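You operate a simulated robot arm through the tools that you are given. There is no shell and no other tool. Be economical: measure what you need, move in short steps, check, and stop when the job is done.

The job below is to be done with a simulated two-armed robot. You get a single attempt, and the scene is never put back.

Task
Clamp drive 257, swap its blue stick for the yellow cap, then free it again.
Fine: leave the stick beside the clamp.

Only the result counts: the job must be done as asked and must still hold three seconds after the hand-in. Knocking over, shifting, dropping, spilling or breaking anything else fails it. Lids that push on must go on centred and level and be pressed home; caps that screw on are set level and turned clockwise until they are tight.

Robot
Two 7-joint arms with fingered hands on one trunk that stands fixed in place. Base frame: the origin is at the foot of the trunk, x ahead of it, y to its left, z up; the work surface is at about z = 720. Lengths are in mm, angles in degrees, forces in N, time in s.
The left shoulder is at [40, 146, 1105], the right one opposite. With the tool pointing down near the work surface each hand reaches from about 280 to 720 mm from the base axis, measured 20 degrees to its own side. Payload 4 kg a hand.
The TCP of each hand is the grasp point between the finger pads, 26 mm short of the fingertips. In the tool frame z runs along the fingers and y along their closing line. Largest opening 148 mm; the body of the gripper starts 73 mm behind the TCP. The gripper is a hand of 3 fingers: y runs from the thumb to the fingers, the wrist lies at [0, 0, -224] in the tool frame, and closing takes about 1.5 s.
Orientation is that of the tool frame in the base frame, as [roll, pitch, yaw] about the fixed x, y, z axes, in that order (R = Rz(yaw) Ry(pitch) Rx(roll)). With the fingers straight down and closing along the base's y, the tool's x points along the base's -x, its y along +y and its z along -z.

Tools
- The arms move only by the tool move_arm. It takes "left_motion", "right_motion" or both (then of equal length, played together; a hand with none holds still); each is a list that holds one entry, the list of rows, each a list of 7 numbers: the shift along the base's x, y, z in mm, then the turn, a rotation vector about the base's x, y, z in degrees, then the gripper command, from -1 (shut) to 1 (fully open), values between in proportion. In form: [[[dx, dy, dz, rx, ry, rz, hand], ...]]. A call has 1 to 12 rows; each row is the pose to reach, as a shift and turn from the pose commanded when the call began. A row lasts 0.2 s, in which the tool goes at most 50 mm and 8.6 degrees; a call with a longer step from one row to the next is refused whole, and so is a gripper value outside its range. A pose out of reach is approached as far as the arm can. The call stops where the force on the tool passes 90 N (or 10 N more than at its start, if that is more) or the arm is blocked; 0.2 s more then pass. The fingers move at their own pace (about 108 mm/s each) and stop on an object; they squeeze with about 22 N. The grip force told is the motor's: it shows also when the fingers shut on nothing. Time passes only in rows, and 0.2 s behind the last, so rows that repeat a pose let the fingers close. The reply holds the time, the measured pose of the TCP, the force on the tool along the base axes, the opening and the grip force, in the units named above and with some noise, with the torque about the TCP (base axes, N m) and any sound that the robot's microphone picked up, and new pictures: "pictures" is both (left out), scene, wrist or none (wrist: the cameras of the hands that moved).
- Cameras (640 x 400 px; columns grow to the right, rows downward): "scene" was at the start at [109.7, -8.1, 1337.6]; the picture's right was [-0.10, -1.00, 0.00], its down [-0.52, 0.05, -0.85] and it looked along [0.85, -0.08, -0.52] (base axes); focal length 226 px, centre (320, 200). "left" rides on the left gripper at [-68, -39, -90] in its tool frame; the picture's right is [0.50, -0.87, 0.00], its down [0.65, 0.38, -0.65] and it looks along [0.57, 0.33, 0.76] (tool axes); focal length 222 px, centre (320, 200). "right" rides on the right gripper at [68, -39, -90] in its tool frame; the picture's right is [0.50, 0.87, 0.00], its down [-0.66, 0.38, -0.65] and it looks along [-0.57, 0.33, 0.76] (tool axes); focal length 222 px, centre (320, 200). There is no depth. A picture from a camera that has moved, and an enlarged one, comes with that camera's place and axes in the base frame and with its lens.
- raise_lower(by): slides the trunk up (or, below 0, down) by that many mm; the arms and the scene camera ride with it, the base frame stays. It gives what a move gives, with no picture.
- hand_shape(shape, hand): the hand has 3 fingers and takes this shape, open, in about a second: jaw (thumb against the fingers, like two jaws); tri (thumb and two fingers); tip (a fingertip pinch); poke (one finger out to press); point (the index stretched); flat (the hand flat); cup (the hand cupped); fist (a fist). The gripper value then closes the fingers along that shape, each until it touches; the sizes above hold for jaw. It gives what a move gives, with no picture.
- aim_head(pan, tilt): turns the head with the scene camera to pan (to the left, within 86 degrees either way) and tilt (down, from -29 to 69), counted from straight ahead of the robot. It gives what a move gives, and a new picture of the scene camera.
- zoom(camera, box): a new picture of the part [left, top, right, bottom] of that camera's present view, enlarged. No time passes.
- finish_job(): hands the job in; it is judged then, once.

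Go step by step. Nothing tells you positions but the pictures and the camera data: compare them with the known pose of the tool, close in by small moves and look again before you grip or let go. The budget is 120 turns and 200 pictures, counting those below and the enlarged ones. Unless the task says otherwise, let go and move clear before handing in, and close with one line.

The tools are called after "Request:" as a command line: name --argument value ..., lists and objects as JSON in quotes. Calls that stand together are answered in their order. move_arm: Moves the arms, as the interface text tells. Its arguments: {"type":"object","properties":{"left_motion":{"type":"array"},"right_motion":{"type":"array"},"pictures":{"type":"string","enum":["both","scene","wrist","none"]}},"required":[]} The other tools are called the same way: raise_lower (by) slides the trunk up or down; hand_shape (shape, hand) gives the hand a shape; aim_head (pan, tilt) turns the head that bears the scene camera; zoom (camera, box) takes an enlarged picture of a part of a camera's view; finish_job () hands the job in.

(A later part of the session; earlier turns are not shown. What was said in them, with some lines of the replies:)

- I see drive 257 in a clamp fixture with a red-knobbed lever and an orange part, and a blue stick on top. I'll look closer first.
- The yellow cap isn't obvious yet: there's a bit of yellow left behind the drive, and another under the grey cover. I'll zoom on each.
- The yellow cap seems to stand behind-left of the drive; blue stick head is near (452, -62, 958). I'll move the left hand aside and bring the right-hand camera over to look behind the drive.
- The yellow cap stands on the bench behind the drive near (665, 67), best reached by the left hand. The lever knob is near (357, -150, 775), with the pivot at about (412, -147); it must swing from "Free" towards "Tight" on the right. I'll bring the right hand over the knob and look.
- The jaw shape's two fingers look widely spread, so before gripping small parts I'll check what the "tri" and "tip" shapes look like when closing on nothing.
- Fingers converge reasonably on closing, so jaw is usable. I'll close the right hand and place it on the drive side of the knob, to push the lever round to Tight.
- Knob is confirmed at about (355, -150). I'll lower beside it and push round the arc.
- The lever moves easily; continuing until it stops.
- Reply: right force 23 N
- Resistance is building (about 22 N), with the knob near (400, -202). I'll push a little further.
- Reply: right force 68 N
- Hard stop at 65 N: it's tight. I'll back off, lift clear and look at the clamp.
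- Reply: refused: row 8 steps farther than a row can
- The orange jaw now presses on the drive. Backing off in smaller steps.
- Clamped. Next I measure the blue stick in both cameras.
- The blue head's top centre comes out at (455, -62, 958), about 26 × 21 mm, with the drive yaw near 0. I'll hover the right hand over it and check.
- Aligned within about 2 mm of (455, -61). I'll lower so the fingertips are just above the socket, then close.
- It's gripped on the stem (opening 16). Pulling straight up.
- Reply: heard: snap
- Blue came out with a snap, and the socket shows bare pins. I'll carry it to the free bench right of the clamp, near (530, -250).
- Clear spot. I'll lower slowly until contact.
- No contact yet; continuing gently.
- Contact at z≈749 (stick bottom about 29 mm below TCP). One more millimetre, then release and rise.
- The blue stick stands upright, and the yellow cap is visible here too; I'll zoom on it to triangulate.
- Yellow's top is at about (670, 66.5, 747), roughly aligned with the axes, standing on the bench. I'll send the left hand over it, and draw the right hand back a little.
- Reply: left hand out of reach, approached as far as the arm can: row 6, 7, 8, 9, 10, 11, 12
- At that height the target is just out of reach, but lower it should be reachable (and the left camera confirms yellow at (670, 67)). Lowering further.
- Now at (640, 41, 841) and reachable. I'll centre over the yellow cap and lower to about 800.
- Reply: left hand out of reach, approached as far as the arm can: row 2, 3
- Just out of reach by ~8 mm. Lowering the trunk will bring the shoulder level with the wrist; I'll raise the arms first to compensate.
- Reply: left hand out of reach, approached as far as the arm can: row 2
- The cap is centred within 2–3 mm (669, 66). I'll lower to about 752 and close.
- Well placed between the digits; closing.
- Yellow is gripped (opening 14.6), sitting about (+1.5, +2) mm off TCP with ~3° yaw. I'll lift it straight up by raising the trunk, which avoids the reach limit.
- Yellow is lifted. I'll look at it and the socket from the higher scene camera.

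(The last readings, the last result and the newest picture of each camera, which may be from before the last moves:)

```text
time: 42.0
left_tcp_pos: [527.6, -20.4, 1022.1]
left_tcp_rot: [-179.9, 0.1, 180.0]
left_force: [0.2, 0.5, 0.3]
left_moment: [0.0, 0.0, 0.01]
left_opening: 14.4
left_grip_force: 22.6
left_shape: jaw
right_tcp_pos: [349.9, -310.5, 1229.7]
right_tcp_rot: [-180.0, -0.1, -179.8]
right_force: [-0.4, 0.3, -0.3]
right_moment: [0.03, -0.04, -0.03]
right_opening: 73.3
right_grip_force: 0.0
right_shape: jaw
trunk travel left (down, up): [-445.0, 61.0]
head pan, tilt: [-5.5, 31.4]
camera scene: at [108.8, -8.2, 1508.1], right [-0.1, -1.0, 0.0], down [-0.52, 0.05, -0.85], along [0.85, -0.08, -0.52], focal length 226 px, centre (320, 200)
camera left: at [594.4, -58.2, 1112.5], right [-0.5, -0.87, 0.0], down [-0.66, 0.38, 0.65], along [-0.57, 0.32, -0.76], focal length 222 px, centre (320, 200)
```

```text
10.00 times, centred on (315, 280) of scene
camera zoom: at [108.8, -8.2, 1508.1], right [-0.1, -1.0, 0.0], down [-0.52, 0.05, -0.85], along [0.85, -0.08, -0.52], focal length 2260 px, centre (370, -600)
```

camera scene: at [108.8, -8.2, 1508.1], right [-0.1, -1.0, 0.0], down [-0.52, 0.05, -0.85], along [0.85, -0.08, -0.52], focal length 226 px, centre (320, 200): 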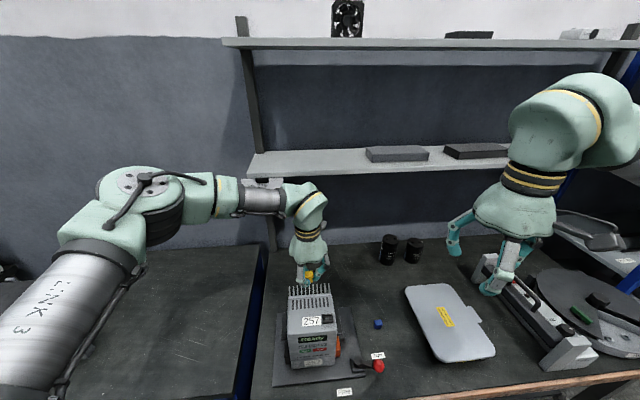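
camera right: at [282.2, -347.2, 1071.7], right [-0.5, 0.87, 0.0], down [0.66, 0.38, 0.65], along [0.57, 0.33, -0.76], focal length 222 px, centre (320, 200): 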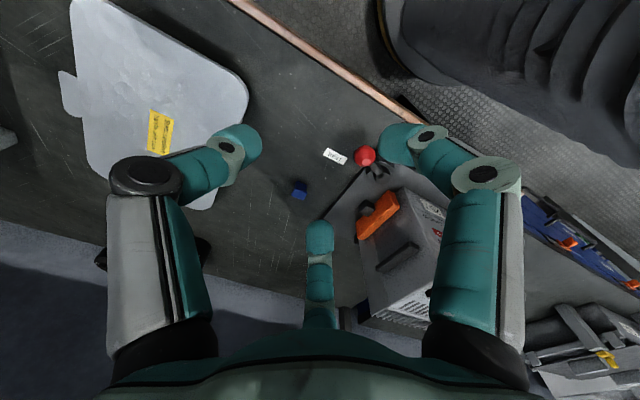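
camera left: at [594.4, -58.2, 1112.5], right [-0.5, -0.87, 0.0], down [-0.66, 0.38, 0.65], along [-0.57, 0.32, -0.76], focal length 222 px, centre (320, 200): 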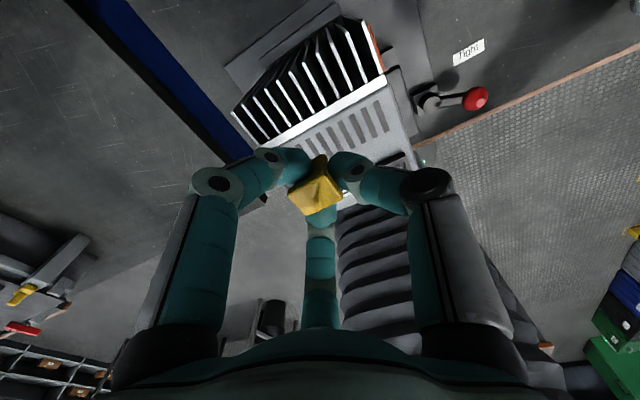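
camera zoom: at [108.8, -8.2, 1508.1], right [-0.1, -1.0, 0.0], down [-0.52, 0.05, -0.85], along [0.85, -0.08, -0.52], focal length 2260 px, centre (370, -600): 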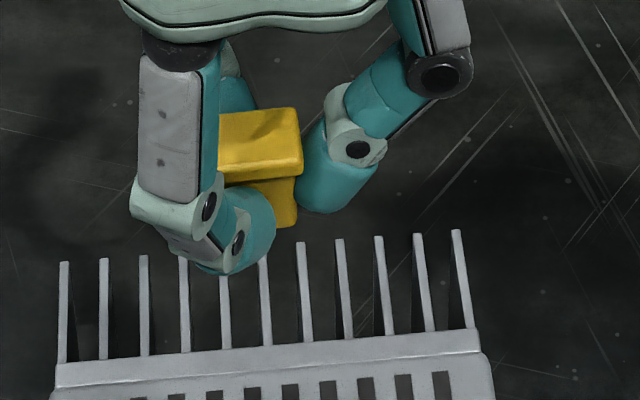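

Socket centre re-measures at about (454, -62). I'll hover yellow above it with the small yaw correction, and bring the right camera round to view.

Request:
move_arm --left_motion '[[[-25, -15, 0, 0, 0, -1, -1], [-50, -30, 0, 0, 0, -2, -1], [-74, -44, 0, 0, 0, -3, -1], [-74, -44, -20, 0, 0, -3, -1], [-74, -44, -20, 0, 0, -3, -1]]]' --right_motion '[[[0, 20, -20, 0, 0, 0, 0], [-10, 50, -45, 0, 0, 0, 0], [-20, 85, -65, 0, 0, 0, 0], [-25, 120, -85, 0, 0, 0, 0], [-30, 155, -100, 0, 0, 0, 0]]]'

Request:
zoom --camera "right" --box '[260, 130, 420, 260]'

Request:
zoom --camera "scene" --box '[280, 280, 360, 340]'

Request:
zoom --camera "left" --box '[240, 100, 400, 250]'

```text
time: 43.2
left_tcp_pos: [454.7, -63.7, 1001.6]
left_tcp_rot: [-179.9, 0.0, 177.1]
left_force: [-0.1, -1.1, 0.6]
left_moment: [-0.02, -0.04, -0.01]
left_opening: 14.2
left_grip_force: 22.0
left_shape: jaw
right_tcp_pos: [322.3, -156.3, 1126.7]
right_tcp_rot: [180.0, -0.1, -179.9]
right_force: [0.1, 0.1, -0.7]
right_moment: [-0.03, -0.01, 0.01]
right_opening: 73.5
right_grip_force: 0.0
right_shape: jaw
trunk travel left (down, up): [-445.0, 61.0]
head pan, tilt: [-5.5, 31.4]
camera scene: at [110.5, -6.5, 1508.0], right [-0.1, -1.0, 0.0], down [-0.52, 0.05, -0.85], along [0.85, -0.08, -0.52], focal length 226 px, centre (320, 200)
camera right: at [254.6, -193.4, 1218.7], right [-0.5, 0.87, 0.0], down [0.66, 0.38, 0.65], along [0.56, 0.33, -0.76], focal length 222 px, centre (320, 200)
camera left: at [519.3, -105.2, 1091.4], right [-0.54, -0.84, 0.0], down [-0.64, 0.41, 0.65], along [-0.55, 0.35, -0.76], focal length 222 px, centre (320, 200)
```

scene: 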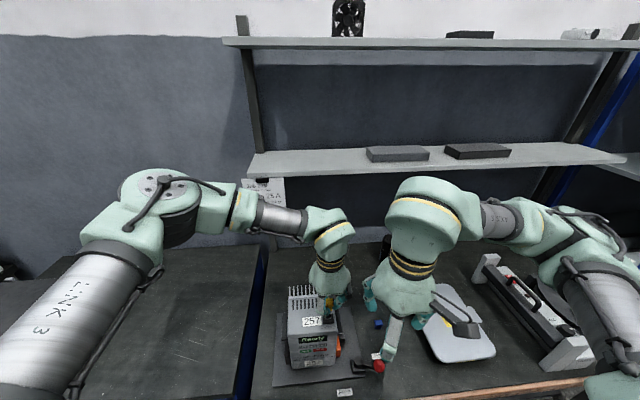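
right: 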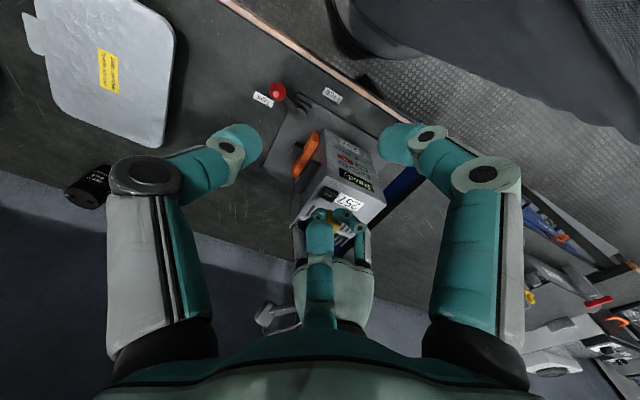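
left: 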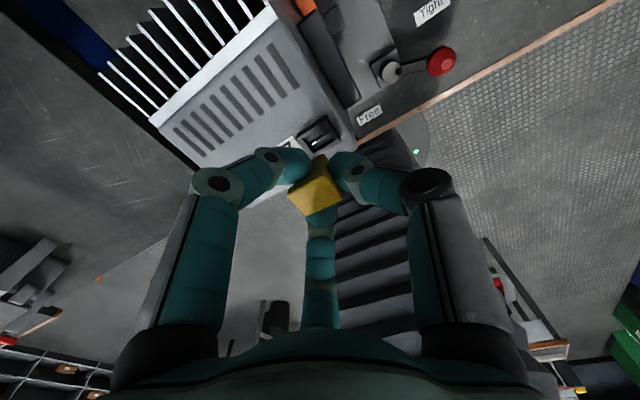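

```text
3.08 times, centred on (340, 195) of right
camera zoom: at [254.6, -193.4, 1218.7], right [-0.5, 0.87, 0.0], down [0.66, 0.38, 0.65], along [0.56, 0.33, -0.76], focal length 684 px, centre (258, 215)
```

zoom: 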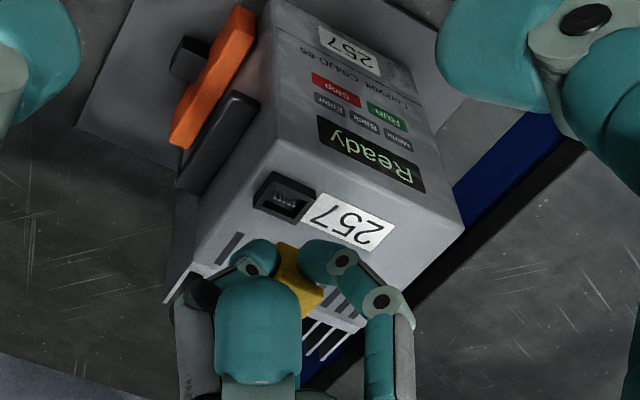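

```text
6.67 times, centred on (320, 310) of scene
camera zoom: at [110.5, -6.5, 1508.0], right [-0.1, -1.0, 0.0], down [-0.52, 0.05, -0.85], along [0.85, -0.08, -0.52], focal length 1507 px, centre (320, -533)
```

zoom: 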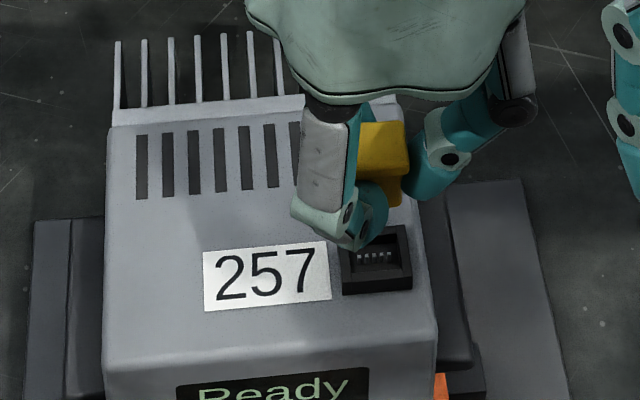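

```text
2.67 times, centred on (320, 175) of left
camera zoom: at [519.3, -105.2, 1091.4], right [-0.54, -0.84, 0.0], down [-0.64, 0.41, 0.65], along [-0.55, 0.35, -0.76], focal length 592 px, centre (320, 267)
```

zoom: 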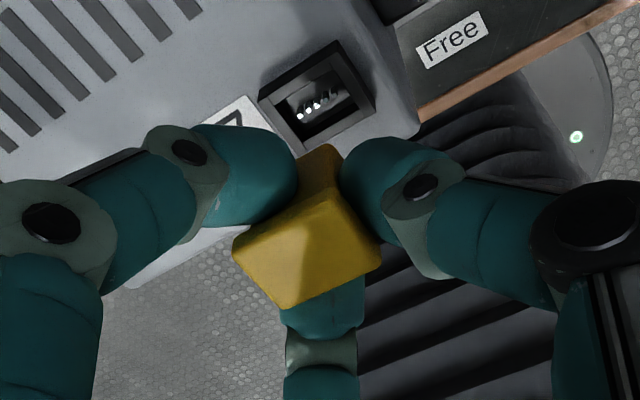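

Both views agree that yellow needs to shift about (+0.7, -2.2) mm; yaw now matches. I'll correct that, lower to just above the socket and recheck.

Request:
move_arm --left_motion '[[[0.7, -2.2, 0, 0, 0, 0, -1], [0.7, -2.2, -12, 0, 0, 0, -1], [0.7, -2.2, -24, 0, 0, 0, -1], [0.7, -2.2, -24, 0, 0, 0, -1]]]'

Request:
zoom --camera "scene" --box '[300, 290, 350, 330]'

Request:
zoom --camera "left" --box '[260, 100, 380, 220]'

Request:
zoom --camera "right" --box '[300, 160, 380, 220]'

```text
time: 44.2
left_tcp_pos: [453.5, -66.0, 977.7]
left_tcp_rot: [-179.9, 0.0, 177.1]
left_force: [0.0, -0.2, 0.6]
left_moment: [0.01, 0.03, 0.01]
left_opening: 14.0
left_grip_force: 22.2
left_shape: jaw
right_tcp_pos: [322.6, -156.0, 1128.1]
right_tcp_rot: [-180.0, 0.0, -179.9]
right_force: [0.7, -0.6, -0.5]
right_moment: [0.0, 0.01, -0.02]
right_opening: 73.7
right_grip_force: 0.0
right_shape: jaw
trunk travel left (down, up): [-445.0, 61.0]
head pan, tilt: [-5.5, 31.4]
camera scene: at [109.8, -8.2, 1508.0], right [-0.1, -1.0, 0.0], down [-0.52, 0.05, -0.85], along [0.85, -0.08, -0.52], focal length 226 px, centre (320, 200)
camera left: at [518.4, -108.7, 1067.7], right [-0.54, -0.84, 0.0], down [-0.64, 0.41, 0.65], along [-0.55, 0.35, -0.76], focal length 222 px, centre (320, 200)
```

scene: 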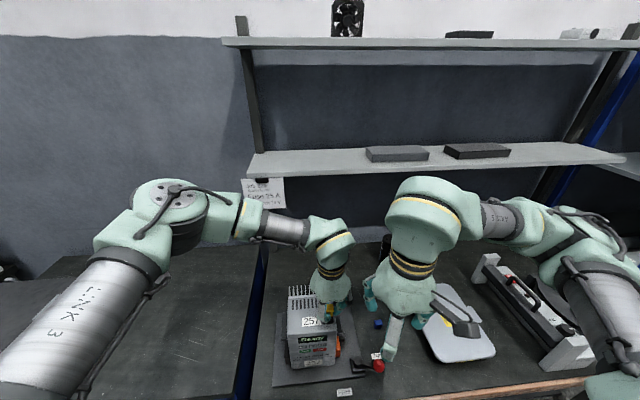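
left: 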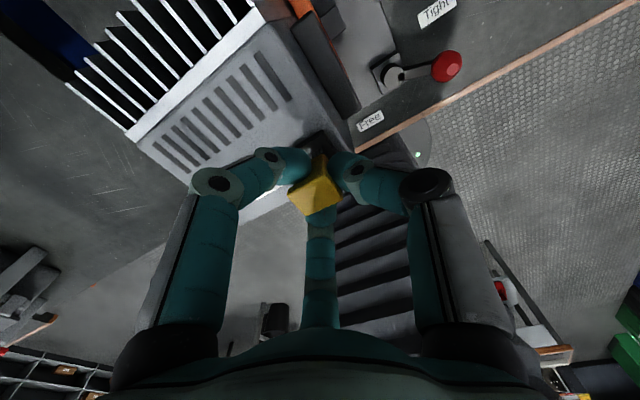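

```text
10.00 times, centred on (325, 310) of scene
camera zoom: at [109.8, -8.2, 1508.0], right [-0.1, -1.0, 0.0], down [-0.52, 0.05, -0.85], along [0.85, -0.08, -0.52], focal length 2260 px, centre (270, -900)
```

zoom: 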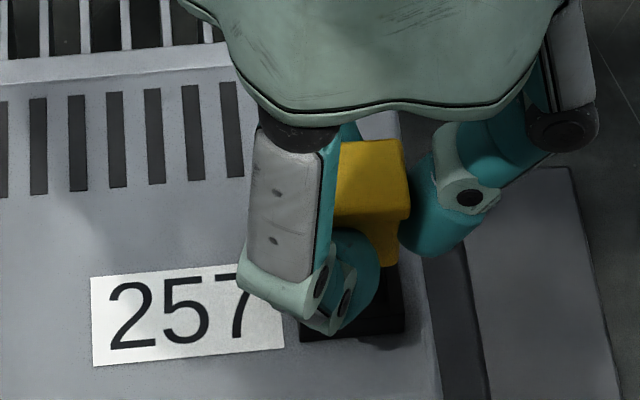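

```text
3.33 times, centred on (320, 160) of left
camera zoom: at [518.4, -108.7, 1067.7], right [-0.54, -0.84, 0.0], down [-0.64, 0.41, 0.65], along [-0.55, 0.35, -0.76], focal length 740 px, centre (320, 333)
```

zoom: 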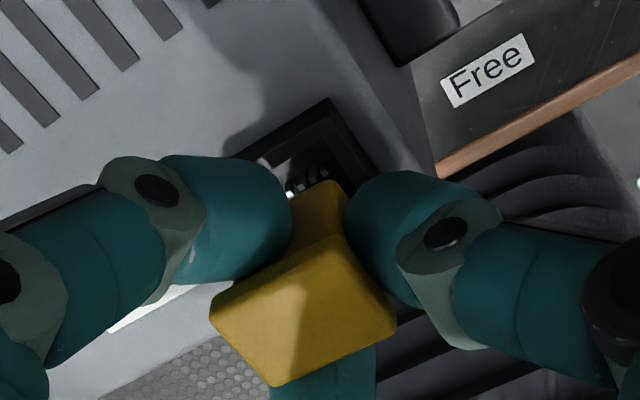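

```text
6.67 times, centred on (340, 190) of right
camera zoom: at [254.4, -195.2, 1218.9], right [-0.5, 0.87, 0.0], down [0.66, 0.38, 0.65], along [0.57, 0.33, -0.76], focal length 1481 px, centre (187, 267)
```

zoom: 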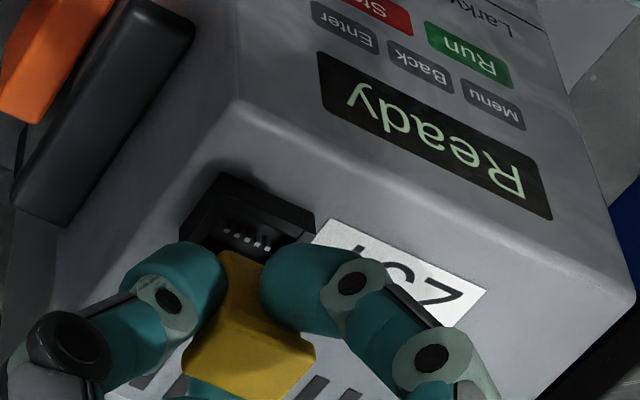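

Alignment looks within about 1 mm. I'll nudge +0.8 in x and lower slowly into the socket, watching the force.

Request:
move_arm --left_motion '[[[0.8, 0, -2, 0, 0, 0, -1], [0.8, 0, -4, 0, 0, 0, -1], [0.8, 0, -6, 0, 0, 0, -1], [0.8, 0, -8, 0, 0, 0, -1], [0.8, 0, -8, 0, 0, 0, -1]]]' --pictures "none"

Request:
zoom --camera "scene" --box '[300, 290, 350, 330]'

Request:
zoom --camera "right" --box '[300, 160, 380, 220]'

```text
time: 45.4
left_tcp_pos: [453.5, -66.2, 970.0]
left_tcp_rot: [180.0, 0.0, 177.1]
left_force: [0.3, -0.1, 0.2]
left_moment: [-0.03, 0.0, -0.06]
left_opening: 14.2
left_grip_force: 21.6
left_shape: jaw
right_tcp_pos: [323.0, -157.9, 1127.2]
right_tcp_rot: [-179.9, -0.1, -179.8]
right_force: [-0.1, 0.4, 1.1]
right_moment: [-0.01, 0.0, -0.01]
right_opening: 73.7
right_grip_force: 0.0
right_shape: jaw
trunk travel left (down, up): [-445.0, 61.0]
head pan, tilt: [-5.5, 31.4]
```

```text
10.00 times, centred on (325, 310) of scene
camera zoom: at [109.8, -8.1, 1508.0], right [-0.1, -1.0, 0.0], down [-0.52, 0.05, -0.85], along [0.85, -0.08, -0.52], focal length 2260 px, centre (270, -900)
```

zoom: 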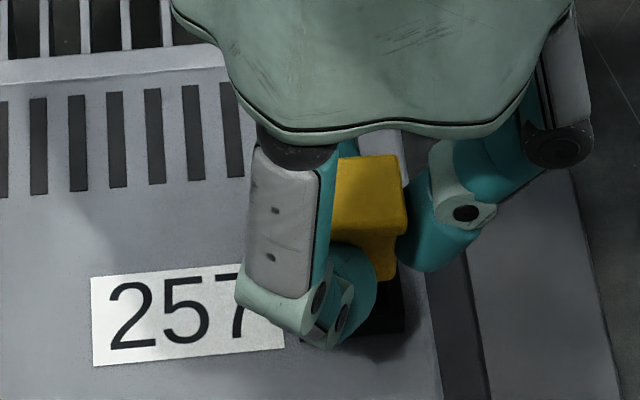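

```text
6.67 times, centred on (340, 190) of right
camera zoom: at [254.4, -195.1, 1218.9], right [-0.5, 0.87, 0.0], down [0.66, 0.38, 0.65], along [0.57, 0.33, -0.76], focal length 1481 px, centre (187, 267)
```

zoom: 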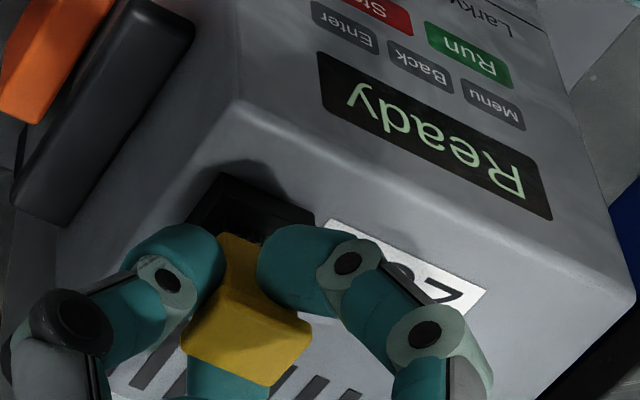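

Still free. Continuing down in small steps.

Request:
move_arm --left_motion '[[[0.5, 0.3, -1.5, 0, 0, 0, -1], [0.5, 0.3, -3, 0, 0, 0, -1], [0.5, 0.3, -4.5, 0, 0, 0, -1], [0.5, 0.3, -4.5, 0, 0, 0, -1]]]' --pictures "none"

```text
time: 46.4
left_tcp_pos: [455.0, -65.9, 964.9]
left_tcp_rot: [-179.9, -0.1, 177.2]
left_force: [0.4, 0.6, -0.3]
left_moment: [0.01, -0.03, 0.01]
left_opening: 14.4
left_grip_force: 21.9
left_shape: jaw
right_tcp_pos: [321.7, -156.7, 1126.7]
right_tcp_rot: [180.0, 0.0, -179.9]
right_force: [-0.3, 0.2, 0.1]
right_moment: [-0.01, 0.03, -0.01]
right_opening: 73.7
right_grip_force: 0.0
right_shape: jaw
trunk travel left (down, up): [-445.0, 61.0]
head pan, tilt: [-5.5, 31.4]
```

Request:
move_arm --left_motion '[[[0, 0, -1.5, 0, 0, 0, -1], [0, 0, -3, 0, 0, 0, -1], [0, 0, -3, 0, 0, 0, -1]]]' --pictures "wrist"

Request:
zoom --camera "scene" --box '[300, 290, 350, 330]'

Request:
zoom --camera "left" --box '[260, 100, 380, 220]'

```text
time: 47.2
left_tcp_pos: [454.7, -66.1, 961.0]
left_tcp_rot: [180.0, -0.1, 177.1]
left_force: [-4.7, 1.9, 7.3]
left_moment: [0.1, 0.01, -0.02]
left_opening: 14.3
left_grip_force: 22.0
left_shape: jaw
right_tcp_pos: [323.0, -156.6, 1127.5]
right_tcp_rot: [180.0, 0.0, -179.9]
right_force: [0.4, -0.9, -0.4]
right_moment: [0.02, 0.04, 0.03]
right_opening: 73.7
right_grip_force: 0.0
right_shape: jaw
trunk travel left (down, up): [-445.0, 61.0]
head pan, tilt: [-5.5, 31.4]
heard: snap
camera left: at [519.6, -107.9, 1051.8], right [-0.54, -0.84, 0.0], down [-0.63, 0.41, 0.65], along [-0.55, 0.35, -0.76], focal length 222 px, centre (320, 200)
```

left: 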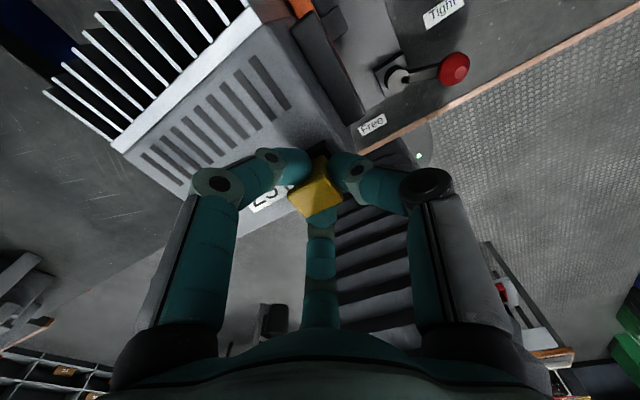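

```text
10.00 times, centred on (325, 310) of scene
camera zoom: at [109.3, -8.0, 1508.1], right [-0.1, -1.0, 0.0], down [-0.52, 0.05, -0.85], along [0.85, -0.08, -0.52], focal length 2260 px, centre (270, -900)
```

zoom: 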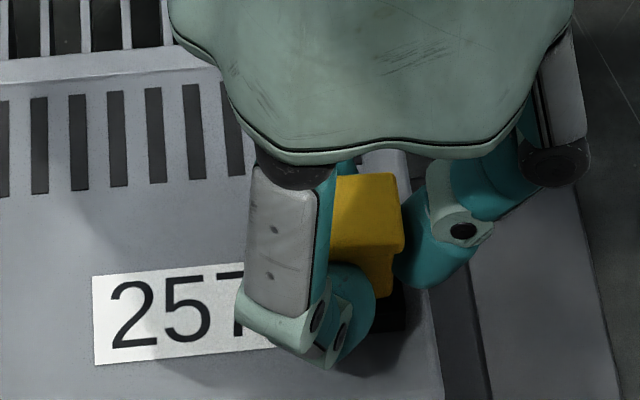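

```text
3.33 times, centred on (320, 160) of left
camera zoom: at [519.6, -107.9, 1051.8], right [-0.54, -0.84, 0.0], down [-0.63, 0.41, 0.65], along [-0.55, 0.35, -0.76], focal length 740 px, centre (320, 333)
```

zoom: 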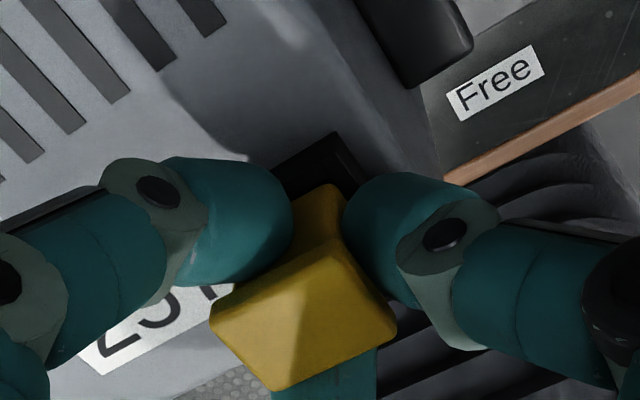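

A snap was heard. I'll press a little more to be sure it's home.

Request:
move_arm --left_motion '[[[0, 0, -1.5, 0, 0, 0, -1], [0, 0, -3, 0, 0, 0, -1], [0, 0, -3, 0, 0, 0, -1]]]' --pictures "none"

```text
time: 48.0
left_tcp_pos: [453.2, -66.3, 961.3]
left_tcp_rot: [-179.8, 0.3, 177.1]
left_force: [-2.5, -0.1, 20.6]
left_moment: [0.09, 0.02, 0.04]
left_opening: 15.1
left_grip_force: 22.5
left_shape: jaw
right_tcp_pos: [320.4, -156.8, 1127.3]
right_tcp_rot: [-180.0, 0.1, -179.8]
right_force: [-0.1, 0.0, -0.6]
right_moment: [0.03, -0.02, 0.02]
right_opening: 73.4
right_grip_force: 0.1
right_shape: jaw
trunk travel left (down, up): [-445.0, 61.0]
head pan, tilt: [-5.5, 31.4]
```

It's stopped firmly at 21 N. Releasing and rising to inspect.

Request:
move_arm --left_motion '[[[0, 0, 3, 0, 0, 0, -1], [0, 0, 3, 0, 0, 0, -0.5], [0, 0, 3, 0, 0, 0, 0], [0, 0, 3, 0, 0, 0, 0], [0, 0, 3, 0, 0, 0, 0], [0, 0, 30, 0, 0, 0, 0], [0, 10, 70, 0, 0, 0, 0], [10, 50, 100, 0, 0, 0, 0], [20, 95, 110, 0, 0, 0, 0], [30, 140, 110, 0, 0, 0, 0]]]'

Request:
zoom --camera "scene" --box '[290, 280, 350, 330]'

Request:
zoom --camera "right" --box '[300, 160, 380, 220]'

```text
refused: row 8 steps farther than a row can; nothing moved
```

```text
8.00 times, centred on (320, 305) of scene
camera zoom: at [106.9, -7.8, 1508.4], right [-0.1, -1.0, 0.0], down [-0.52, 0.05, -0.85], along [0.85, -0.08, -0.52], focal length 1808 px, centre (320, -640)
```

zoom: 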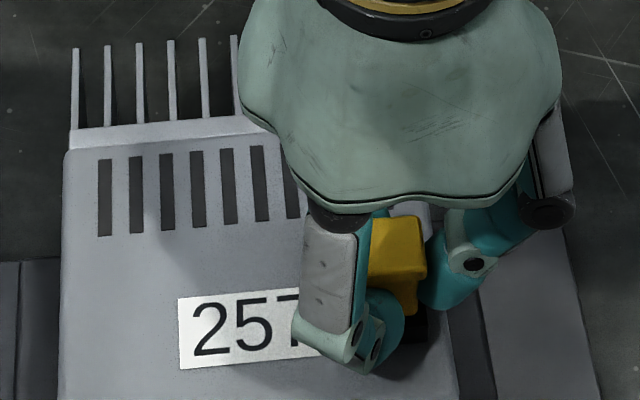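

```text
6.67 times, centred on (340, 190) of right
camera zoom: at [252.1, -194.9, 1219.6], right [-0.5, 0.87, 0.0], down [0.65, 0.38, 0.65], along [0.57, 0.33, -0.76], focal length 1481 px, centre (187, 267)
```

zoom: 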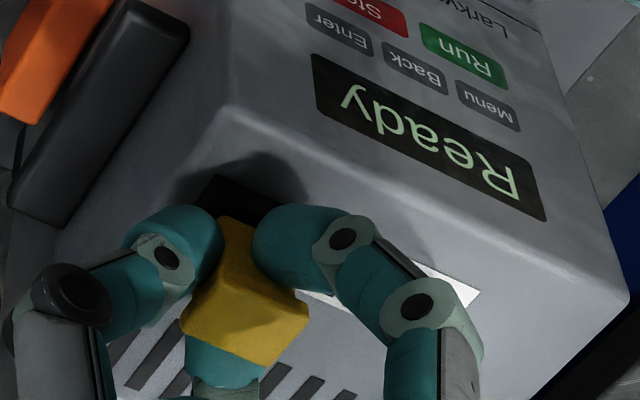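

Request:
move_arm --left_motion '[[[0, 0, 1.5, 0, 0, 0, -1], [0, 0, 1.5, 0, 0, 0, -0.5], [0, 0, 1.5, 0, 0, 0, 0], [0, 0, 1.5, 0, 0, 0, 0], [0, 0, 3, 0, 0, 0, 0], [0, 0, 30, 0, 0, 0, 0], [0, 5, 70, 0, 0, 0, 0], [5, 30, 100, 0, 0, 0, 0], [15, 70, 110, 0, 0, 0, 0], [25, 110, 110, 0, 0, 0, 0], [30, 140, 110, 0, 0, 0, 0]]]'

Request:
zoom --camera "scene" --box '[290, 280, 350, 330]'

Request:
zoom --camera "right" --box '[300, 160, 380, 220]'

```text
time: 50.4
left_tcp_pos: [484.3, 75.1, 1068.4]
left_tcp_rot: [-180.0, 0.0, 177.0]
left_force: [0.0, 0.5, -0.5]
left_moment: [0.02, 0.01, 0.02]
left_opening: 73.5
left_grip_force: 0.0
left_shape: jaw
right_tcp_pos: [322.4, -156.6, 1127.4]
right_tcp_rot: [-179.9, 0.0, -179.9]
right_force: [0.0, 0.1, -0.2]
right_moment: [-0.03, 0.02, -0.03]
right_opening: 73.7
right_grip_force: 0.0
right_shape: jaw
trunk travel left (down, up): [-445.0, 61.0]
head pan, tilt: [-5.5, 31.4]
camera scene: at [109.6, -6.9, 1508.0], right [-0.1, -1.0, 0.0], down [-0.52, 0.05, -0.85], along [0.85, -0.08, -0.52], focal length 226 px, centre (320, 200)
camera left: at [549.0, 32.9, 1158.2], right [-0.54, -0.84, 0.0], down [-0.64, 0.41, 0.65], along [-0.55, 0.35, -0.76], focal length 222 px, centre (320, 200)
```

scene: 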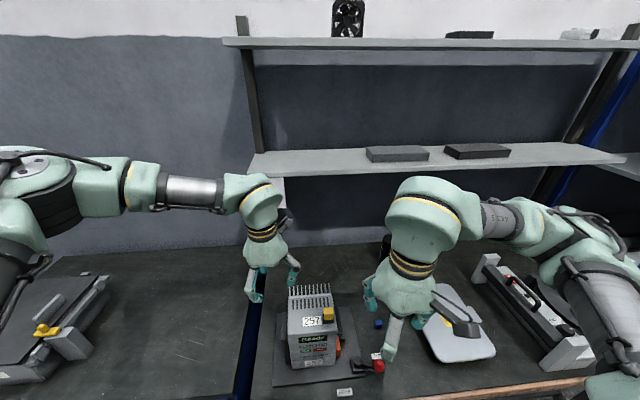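
left: 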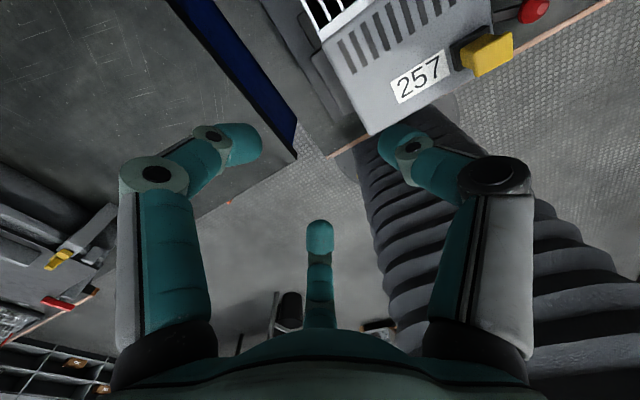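

```text
8.00 times, centred on (320, 305) of scene
camera zoom: at [109.6, -6.9, 1508.0], right [-0.1, -1.0, 0.0], down [-0.52, 0.05, -0.85], along [0.85, -0.08, -0.52], focal length 1808 px, centre (320, -640)
```

zoom: 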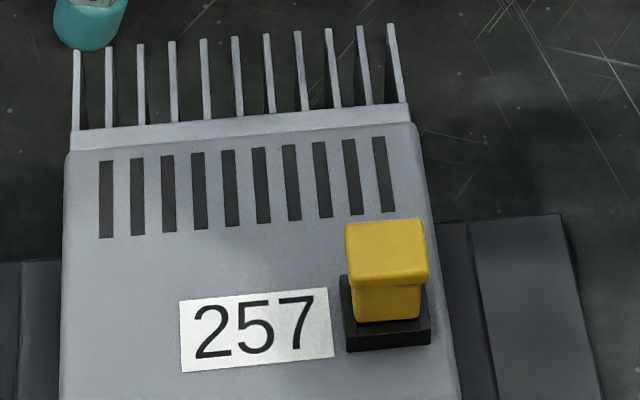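

```text
6.67 times, centred on (340, 190) of right
camera zoom: at [254.2, -194.2, 1219.1], right [-0.5, 0.87, 0.0], down [0.66, 0.38, 0.65], along [0.57, 0.33, -0.76], focal length 1481 px, centre (187, 267)
```

zoom: 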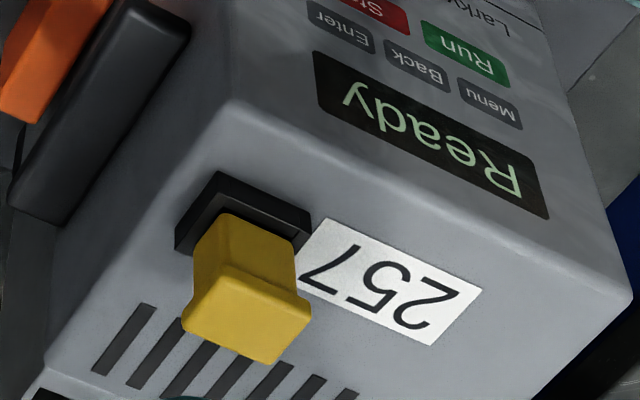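

Yellow sits centred and level at the same height the blue had (≈956). Now I'll clear the left hand, and take the closed right hand to the far side of the knob to push the lever back to Free.

Request:
move_arm --left_motion '[[[-5, 35, 10, 0, 0, 0, 0], [-10, 75, 20, 0, 0, 0, 0], [-15, 115, 30, 0, 0, 0, 0], [-20, 155, 40, 0, 0, 0, 0], [-25, 195, 50, 0, 0, 0, 0], [-30, 230, 50, 0, 0, 0, 0], [-30, 250, 50, 0, 0, 0, 0], [-30, 250, 50, 0, 0, 0, 0], [-30, 250, 50, 0, 0, 0, 0], [-30, 250, 50, 0, 0, 0, 0], [-30, 250, 50, 0, 0, 0, 0]]]' --right_motion '[[[0, -30, 0, 0, 0, 0, -1], [25, -59, -10, 0, 0, 0, -1], [60, -59, -30, 0, 0, 0, -1], [95, -59, -50, 0, 0, 0, -1], [134, -59, -70, 0, 0, 0, -1], [134, -59, -110, 0, 0, 0, -1], [134, -59, -150, 0, 0, 0, -1], [134, -59, -190, 0, 0, 0, -1], [134, -59, -230, 0, 0, 0, -1], [134, -59, -260, 0, 0, 0, -1], [134, -59, -260, 0, 0, 0, -1]]]'

Request:
zoom --camera "scene" --box '[310, 290, 430, 400]'

```text
time: 52.8
left_tcp_pos: [455.8, 325.1, 1118.9]
left_tcp_rot: [-179.9, -0.1, 177.1]
left_force: [0.6, 0.6, -0.3]
left_moment: [-0.01, 0.0, 0.01]
left_opening: 73.3
left_grip_force: 0.1
left_shape: jaw
right_tcp_pos: [456.0, -214.0, 867.6]
right_tcp_rot: [180.0, -0.1, -179.9]
right_force: [0.1, -0.1, 0.0]
right_moment: [0.0, -0.02, 0.02]
right_opening: 0.3
right_grip_force: 21.8
right_shape: jaw
trunk travel left (down, up): [-445.0, 61.0]
head pan, tilt: [-5.5, 31.4]
camera scene: at [109.7, -8.1, 1508.1], right [-0.1, -1.0, 0.0], down [-0.52, 0.05, -0.85], along [0.85, -0.08, -0.52], focal length 226 px, centre (320, 200)
camera right: at [387.9, -252.2, 959.6], right [-0.5, 0.87, 0.0], down [0.65, 0.38, 0.65], along [0.57, 0.33, -0.76], focal length 222 px, centre (320, 200)
camera left: at [520.1, 283.4, 1208.5], right [-0.54, -0.84, 0.0], down [-0.64, 0.41, 0.65], along [-0.55, 0.35, -0.76], focal length 222 px, centre (320, 200)
```

scene: 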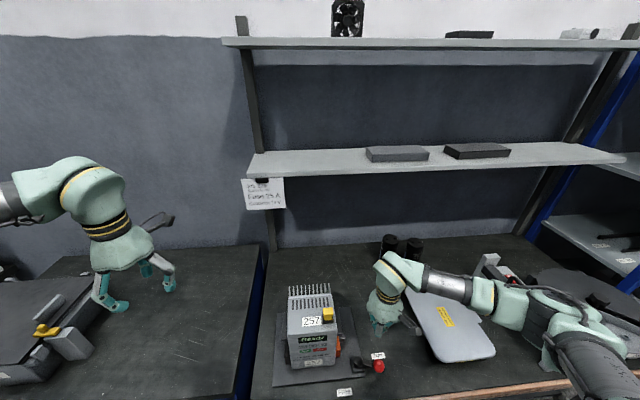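
right: 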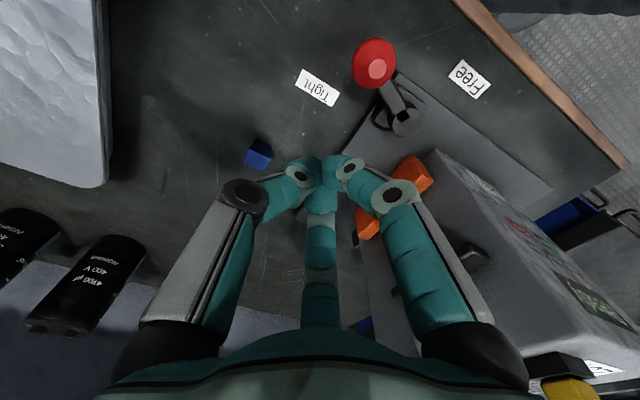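
left: 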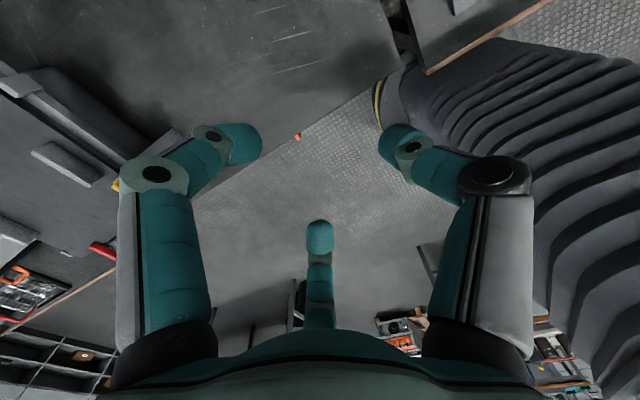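

```text
3.64 times, centred on (370, 345) of scene
camera zoom: at [109.7, -8.1, 1508.1], right [-0.1, -1.0, 0.0], down [-0.52, 0.05, -0.85], along [0.85, -0.08, -0.52], focal length 822 px, centre (138, -327)
```

zoom: 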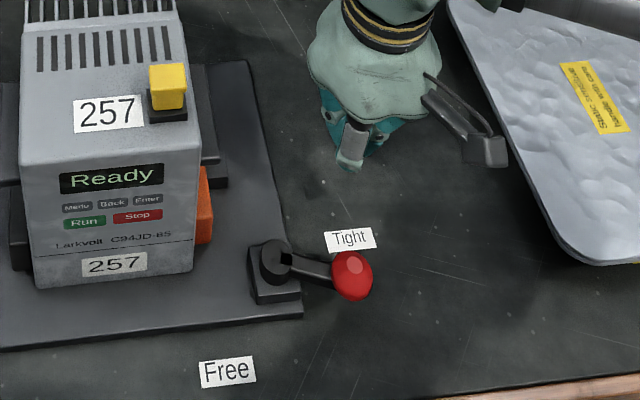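

Knob at (394, -204), everything clear. Lowering and sweeping the knob back towards Free.

Request:
move_arm --right_motion '[[[0, 0, -40, 0, 0, 0, -1], [0, 0, -82, 0, 0, 0, -1], [-17, 4, -82, 0, 0, 0, -1], [-30, 3, -82, 0, 0, 0, -1], [-38.5, 1.5, -82, 0, 0, 0, -1], [-50, 3, -82, 0, 0, 0, -1], [-60, 6, -82, 0, 0, 0, -1], [-68, 10, -82, 0, 0, 0, -1], [-77, 14.5, -82, 0, 0, 0, -1]]]'

Request:
zoom --camera "scene" --box '[310, 290, 430, 400]'

```text
time: 54.8
left_tcp_pos: [454.8, 325.5, 1118.6]
left_tcp_rot: [-179.9, -0.1, 177.1]
left_force: [-0.2, -0.3, 1.1]
left_moment: [-0.01, -0.01, -0.02]
left_opening: 73.6
left_grip_force: 0.0
left_shape: jaw
right_tcp_pos: [377.9, -200.7, 786.0]
right_tcp_rot: [180.0, -0.1, 179.9]
right_force: [0.1, -3.1, 0.5]
right_moment: [-0.03, -0.05, 0.04]
right_opening: 0.2
right_grip_force: 21.6
right_shape: jaw
trunk travel left (down, up): [-445.0, 61.0]
head pan, tilt: [-5.5, 31.4]
camera scene: at [109.6, -8.3, 1508.0], right [-0.1, -1.0, 0.0], down [-0.52, 0.05, -0.85], along [0.85, -0.08, -0.52], focal length 226 px, centre (320, 200)
camera right: at [309.3, -238.5, 877.8], right [-0.5, 0.87, 0.0], down [0.66, 0.38, 0.65], along [0.56, 0.33, -0.76], focal length 222 px, centre (320, 200)
```

scene: 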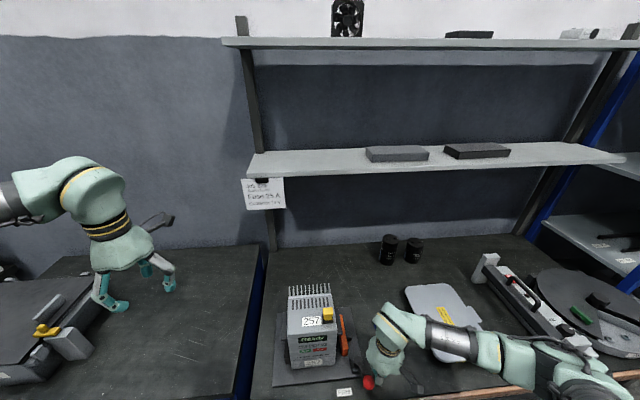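
right: 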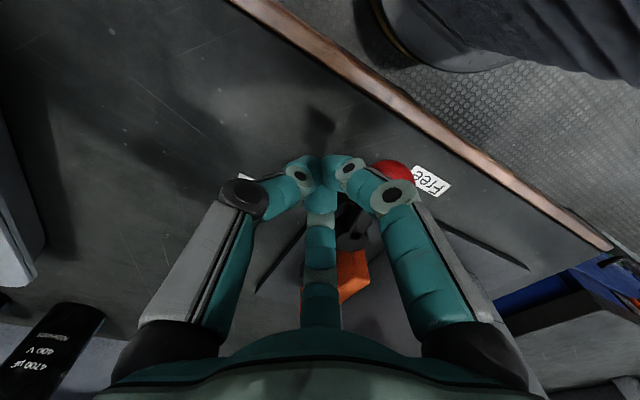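

```text
3.64 times, centred on (370, 345) of scene
camera zoom: at [109.6, -8.3, 1508.0], right [-0.1, -1.0, 0.0], down [-0.52, 0.05, -0.85], along [0.85, -0.08, -0.52], focal length 822 px, centre (138, -327)
```

zoom: 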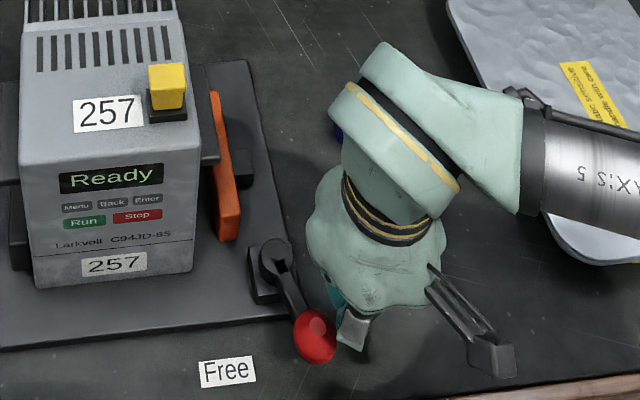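

The orange jaw has swung away. I'll finish the last part of the swing.

Request:
move_arm --right_motion '[[[-7, 7, 0, 0, 0, 0, -1], [-13, 12.5, 0, 0, 0, 0, -1], [-18, 20, 0, 0, 0, 0, -1], [-22, 26, 0, 0, 0, 0, -1], [-23, 30, 0, 0, 0, 0, -1]]]'

Request:
zoom --camera "scene" --box '[310, 290, 430, 400]'

```text
time: 56.0
left_tcp_pos: [456.5, 323.4, 1118.4]
left_tcp_rot: [180.0, 0.0, 177.0]
left_force: [-0.6, -1.0, 0.4]
left_moment: [0.0, -0.03, 0.0]
left_opening: 73.6
left_grip_force: 0.1
left_shape: jaw
right_tcp_pos: [355.7, -174.3, 785.9]
right_tcp_rot: [-180.0, 0.0, 180.0]
right_force: [4.0, -11.8, 0.4]
right_moment: [-0.09, -0.04, -0.11]
right_opening: 0.1
right_grip_force: 21.8
right_shape: jaw
trunk travel left (down, up): [-445.0, 61.0]
head pan, tilt: [-5.5, 31.4]
camera scene: at [110.4, -10.7, 1508.0], right [-0.1, -1.0, 0.0], down [-0.52, 0.05, -0.85], along [0.85, -0.08, -0.52], focal length 226 px, centre (320, 200)
camera right: at [287.4, -211.1, 877.7], right [-0.5, 0.87, 0.0], down [0.66, 0.38, 0.65], along [0.57, 0.33, -0.76], focal length 222 px, centre (320, 200)
```

scene: 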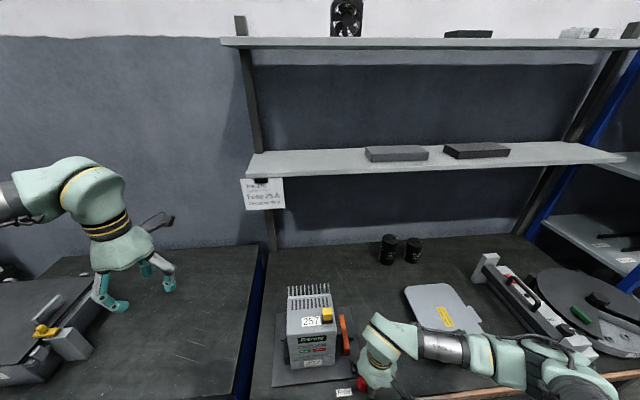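
right: 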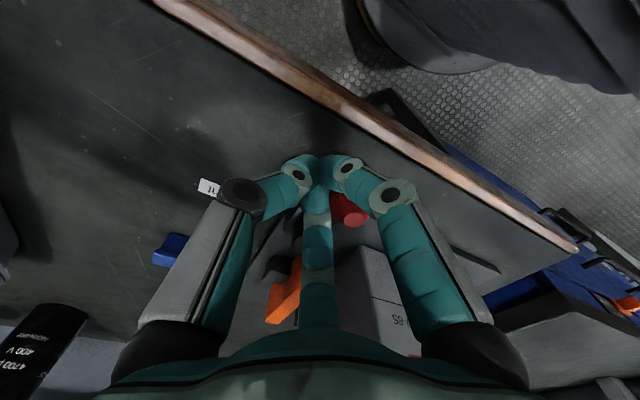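

```text
3.64 times, centred on (370, 345) of scene
camera zoom: at [110.4, -10.7, 1508.0], right [-0.1, -1.0, 0.0], down [-0.52, 0.05, -0.85], along [0.85, -0.08, -0.52], focal length 822 px, centre (138, -327)
```

zoom: 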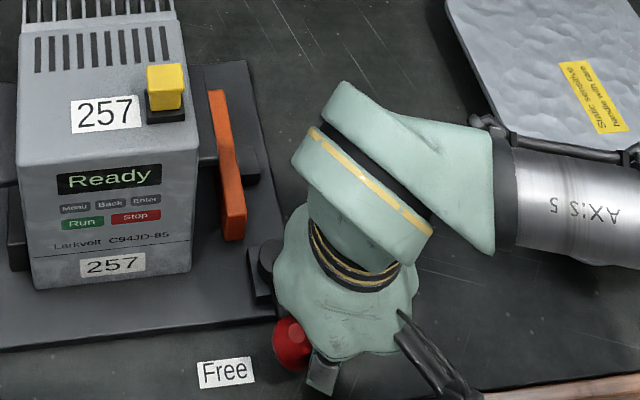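

Resistance is starting at the Free end; a last small push.

Request:
move_arm --right_motion '[[[0, 3, 0, 0, 0, 0, -1], [0, 5, 0, 0, 0, 0, -1]]]' --pictures "none"

```text
time: 56.6
left_tcp_pos: [454.7, 322.6, 1118.7]
left_tcp_rot: [179.8, 0.0, 177.0]
left_force: [-0.3, 0.2, -0.2]
left_moment: [0.0, 0.0, -0.03]
left_opening: 73.6
left_grip_force: 0.1
left_shape: jaw
right_tcp_pos: [355.3, -169.2, 786.0]
right_tcp_rot: [180.0, -0.1, 179.9]
right_force: [4.5, -24.6, 0.8]
right_moment: [-0.26, -0.08, -0.15]
right_opening: 0.0
right_grip_force: 22.2
right_shape: jaw
trunk travel left (down, up): [-445.0, 61.0]
head pan, tilt: [-5.5, 31.4]
```

At the stop. Backing off, lifting clear and inspecting.

Request:
move_arm --right_motion '[[[0, -15, 0, 0, 0, 0, -1], [-5, -40, 0, 0, 0, 0, -1], [-10, -60, 30, 0, 0, 0, -1], [-10, -70, 75, 0, 0, 0, -1], [-10, -80, 120, 0, 0, 0, -1], [-10, -90, 165, 0, 0, 0, -1], [-10, -100, 210, 0, 0, 0, -0.5], [-10, -110, 255, 0, 0, 0, 0], [-10, -120, 300, 0, 0, 0, 0]]]'

Request:
zoom --camera "scene" --box '[250, 270, 410, 400]'

Request:
zoom --camera "right" --box '[240, 60, 440, 260]'

```text
time: 58.6
left_tcp_pos: [454.1, 325.0, 1118.7]
left_tcp_rot: [-179.9, 0.1, 177.1]
left_force: [1.0, 0.2, -1.0]
left_moment: [-0.04, 0.0, 0.0]
left_opening: 73.8
left_grip_force: 0.1
left_shape: jaw
right_tcp_pos: [345.2, -287.6, 1086.1]
right_tcp_rot: [180.0, 0.0, -179.9]
right_force: [-0.4, 0.3, 0.2]
right_moment: [-0.01, 0.0, 0.02]
right_opening: 73.5
right_grip_force: 0.2
right_shape: jaw
trunk travel left (down, up): [-445.0, 61.0]
head pan, tilt: [-5.5, 31.4]
camera scene: at [109.3, -7.9, 1508.1], right [-0.1, -1.0, 0.0], down [-0.52, 0.05, -0.85], along [0.85, -0.08, -0.52], focal length 226 px, centre (320, 200)
camera right: at [277.2, -324.7, 1178.3], right [-0.5, 0.86, 0.0], down [0.66, 0.38, 0.65], along [0.56, 0.33, -0.76], focal length 222 px, centre (320, 200)
```

scene: 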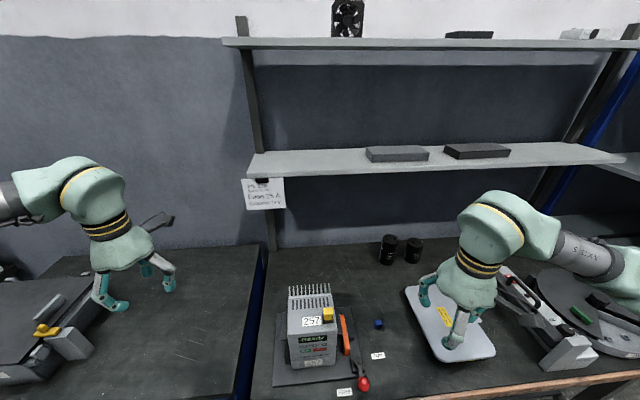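
right: 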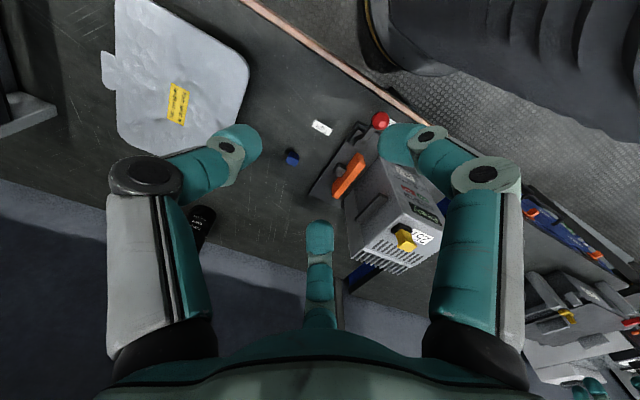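

```text
3.08 times, centred on (330, 335) of scene
camera zoom: at [109.3, -7.9, 1508.1], right [-0.1, -1.0, 0.0], down [-0.52, 0.05, -0.85], along [0.85, -0.08, -0.52], focal length 695 px, centre (289, -215)
```

zoom: 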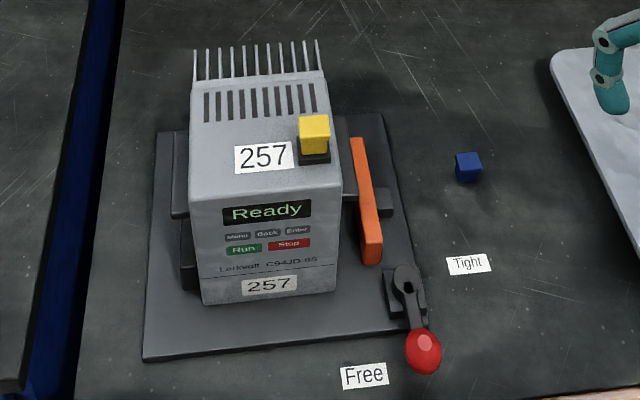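

```text
2.00 times, centred on (340, 160) of right
camera zoom: at [277.2, -324.7, 1178.3], right [-0.5, 0.86, 0.0], down [0.66, 0.38, 0.65], along [0.56, 0.33, -0.76], focal length 444 px, centre (280, 280)
```

zoom: 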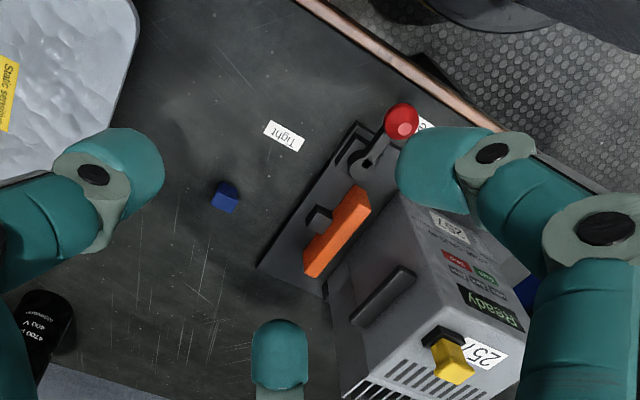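

The lever is back at its original Free position with the jaw clear of the drive. The yellow cap sits level in drive 257, the blue stick stands beside the clamp, and both hands are clear, so I'm handing in.

Request:
finish_job

```text
The job is handed in.
```

The job is handed in: I clamped drive 257, pulled its blue stick and pressed the yellow cap in until it snapped. The clamp is back at Free, and the blue stick is standing on the bench to the right of it.
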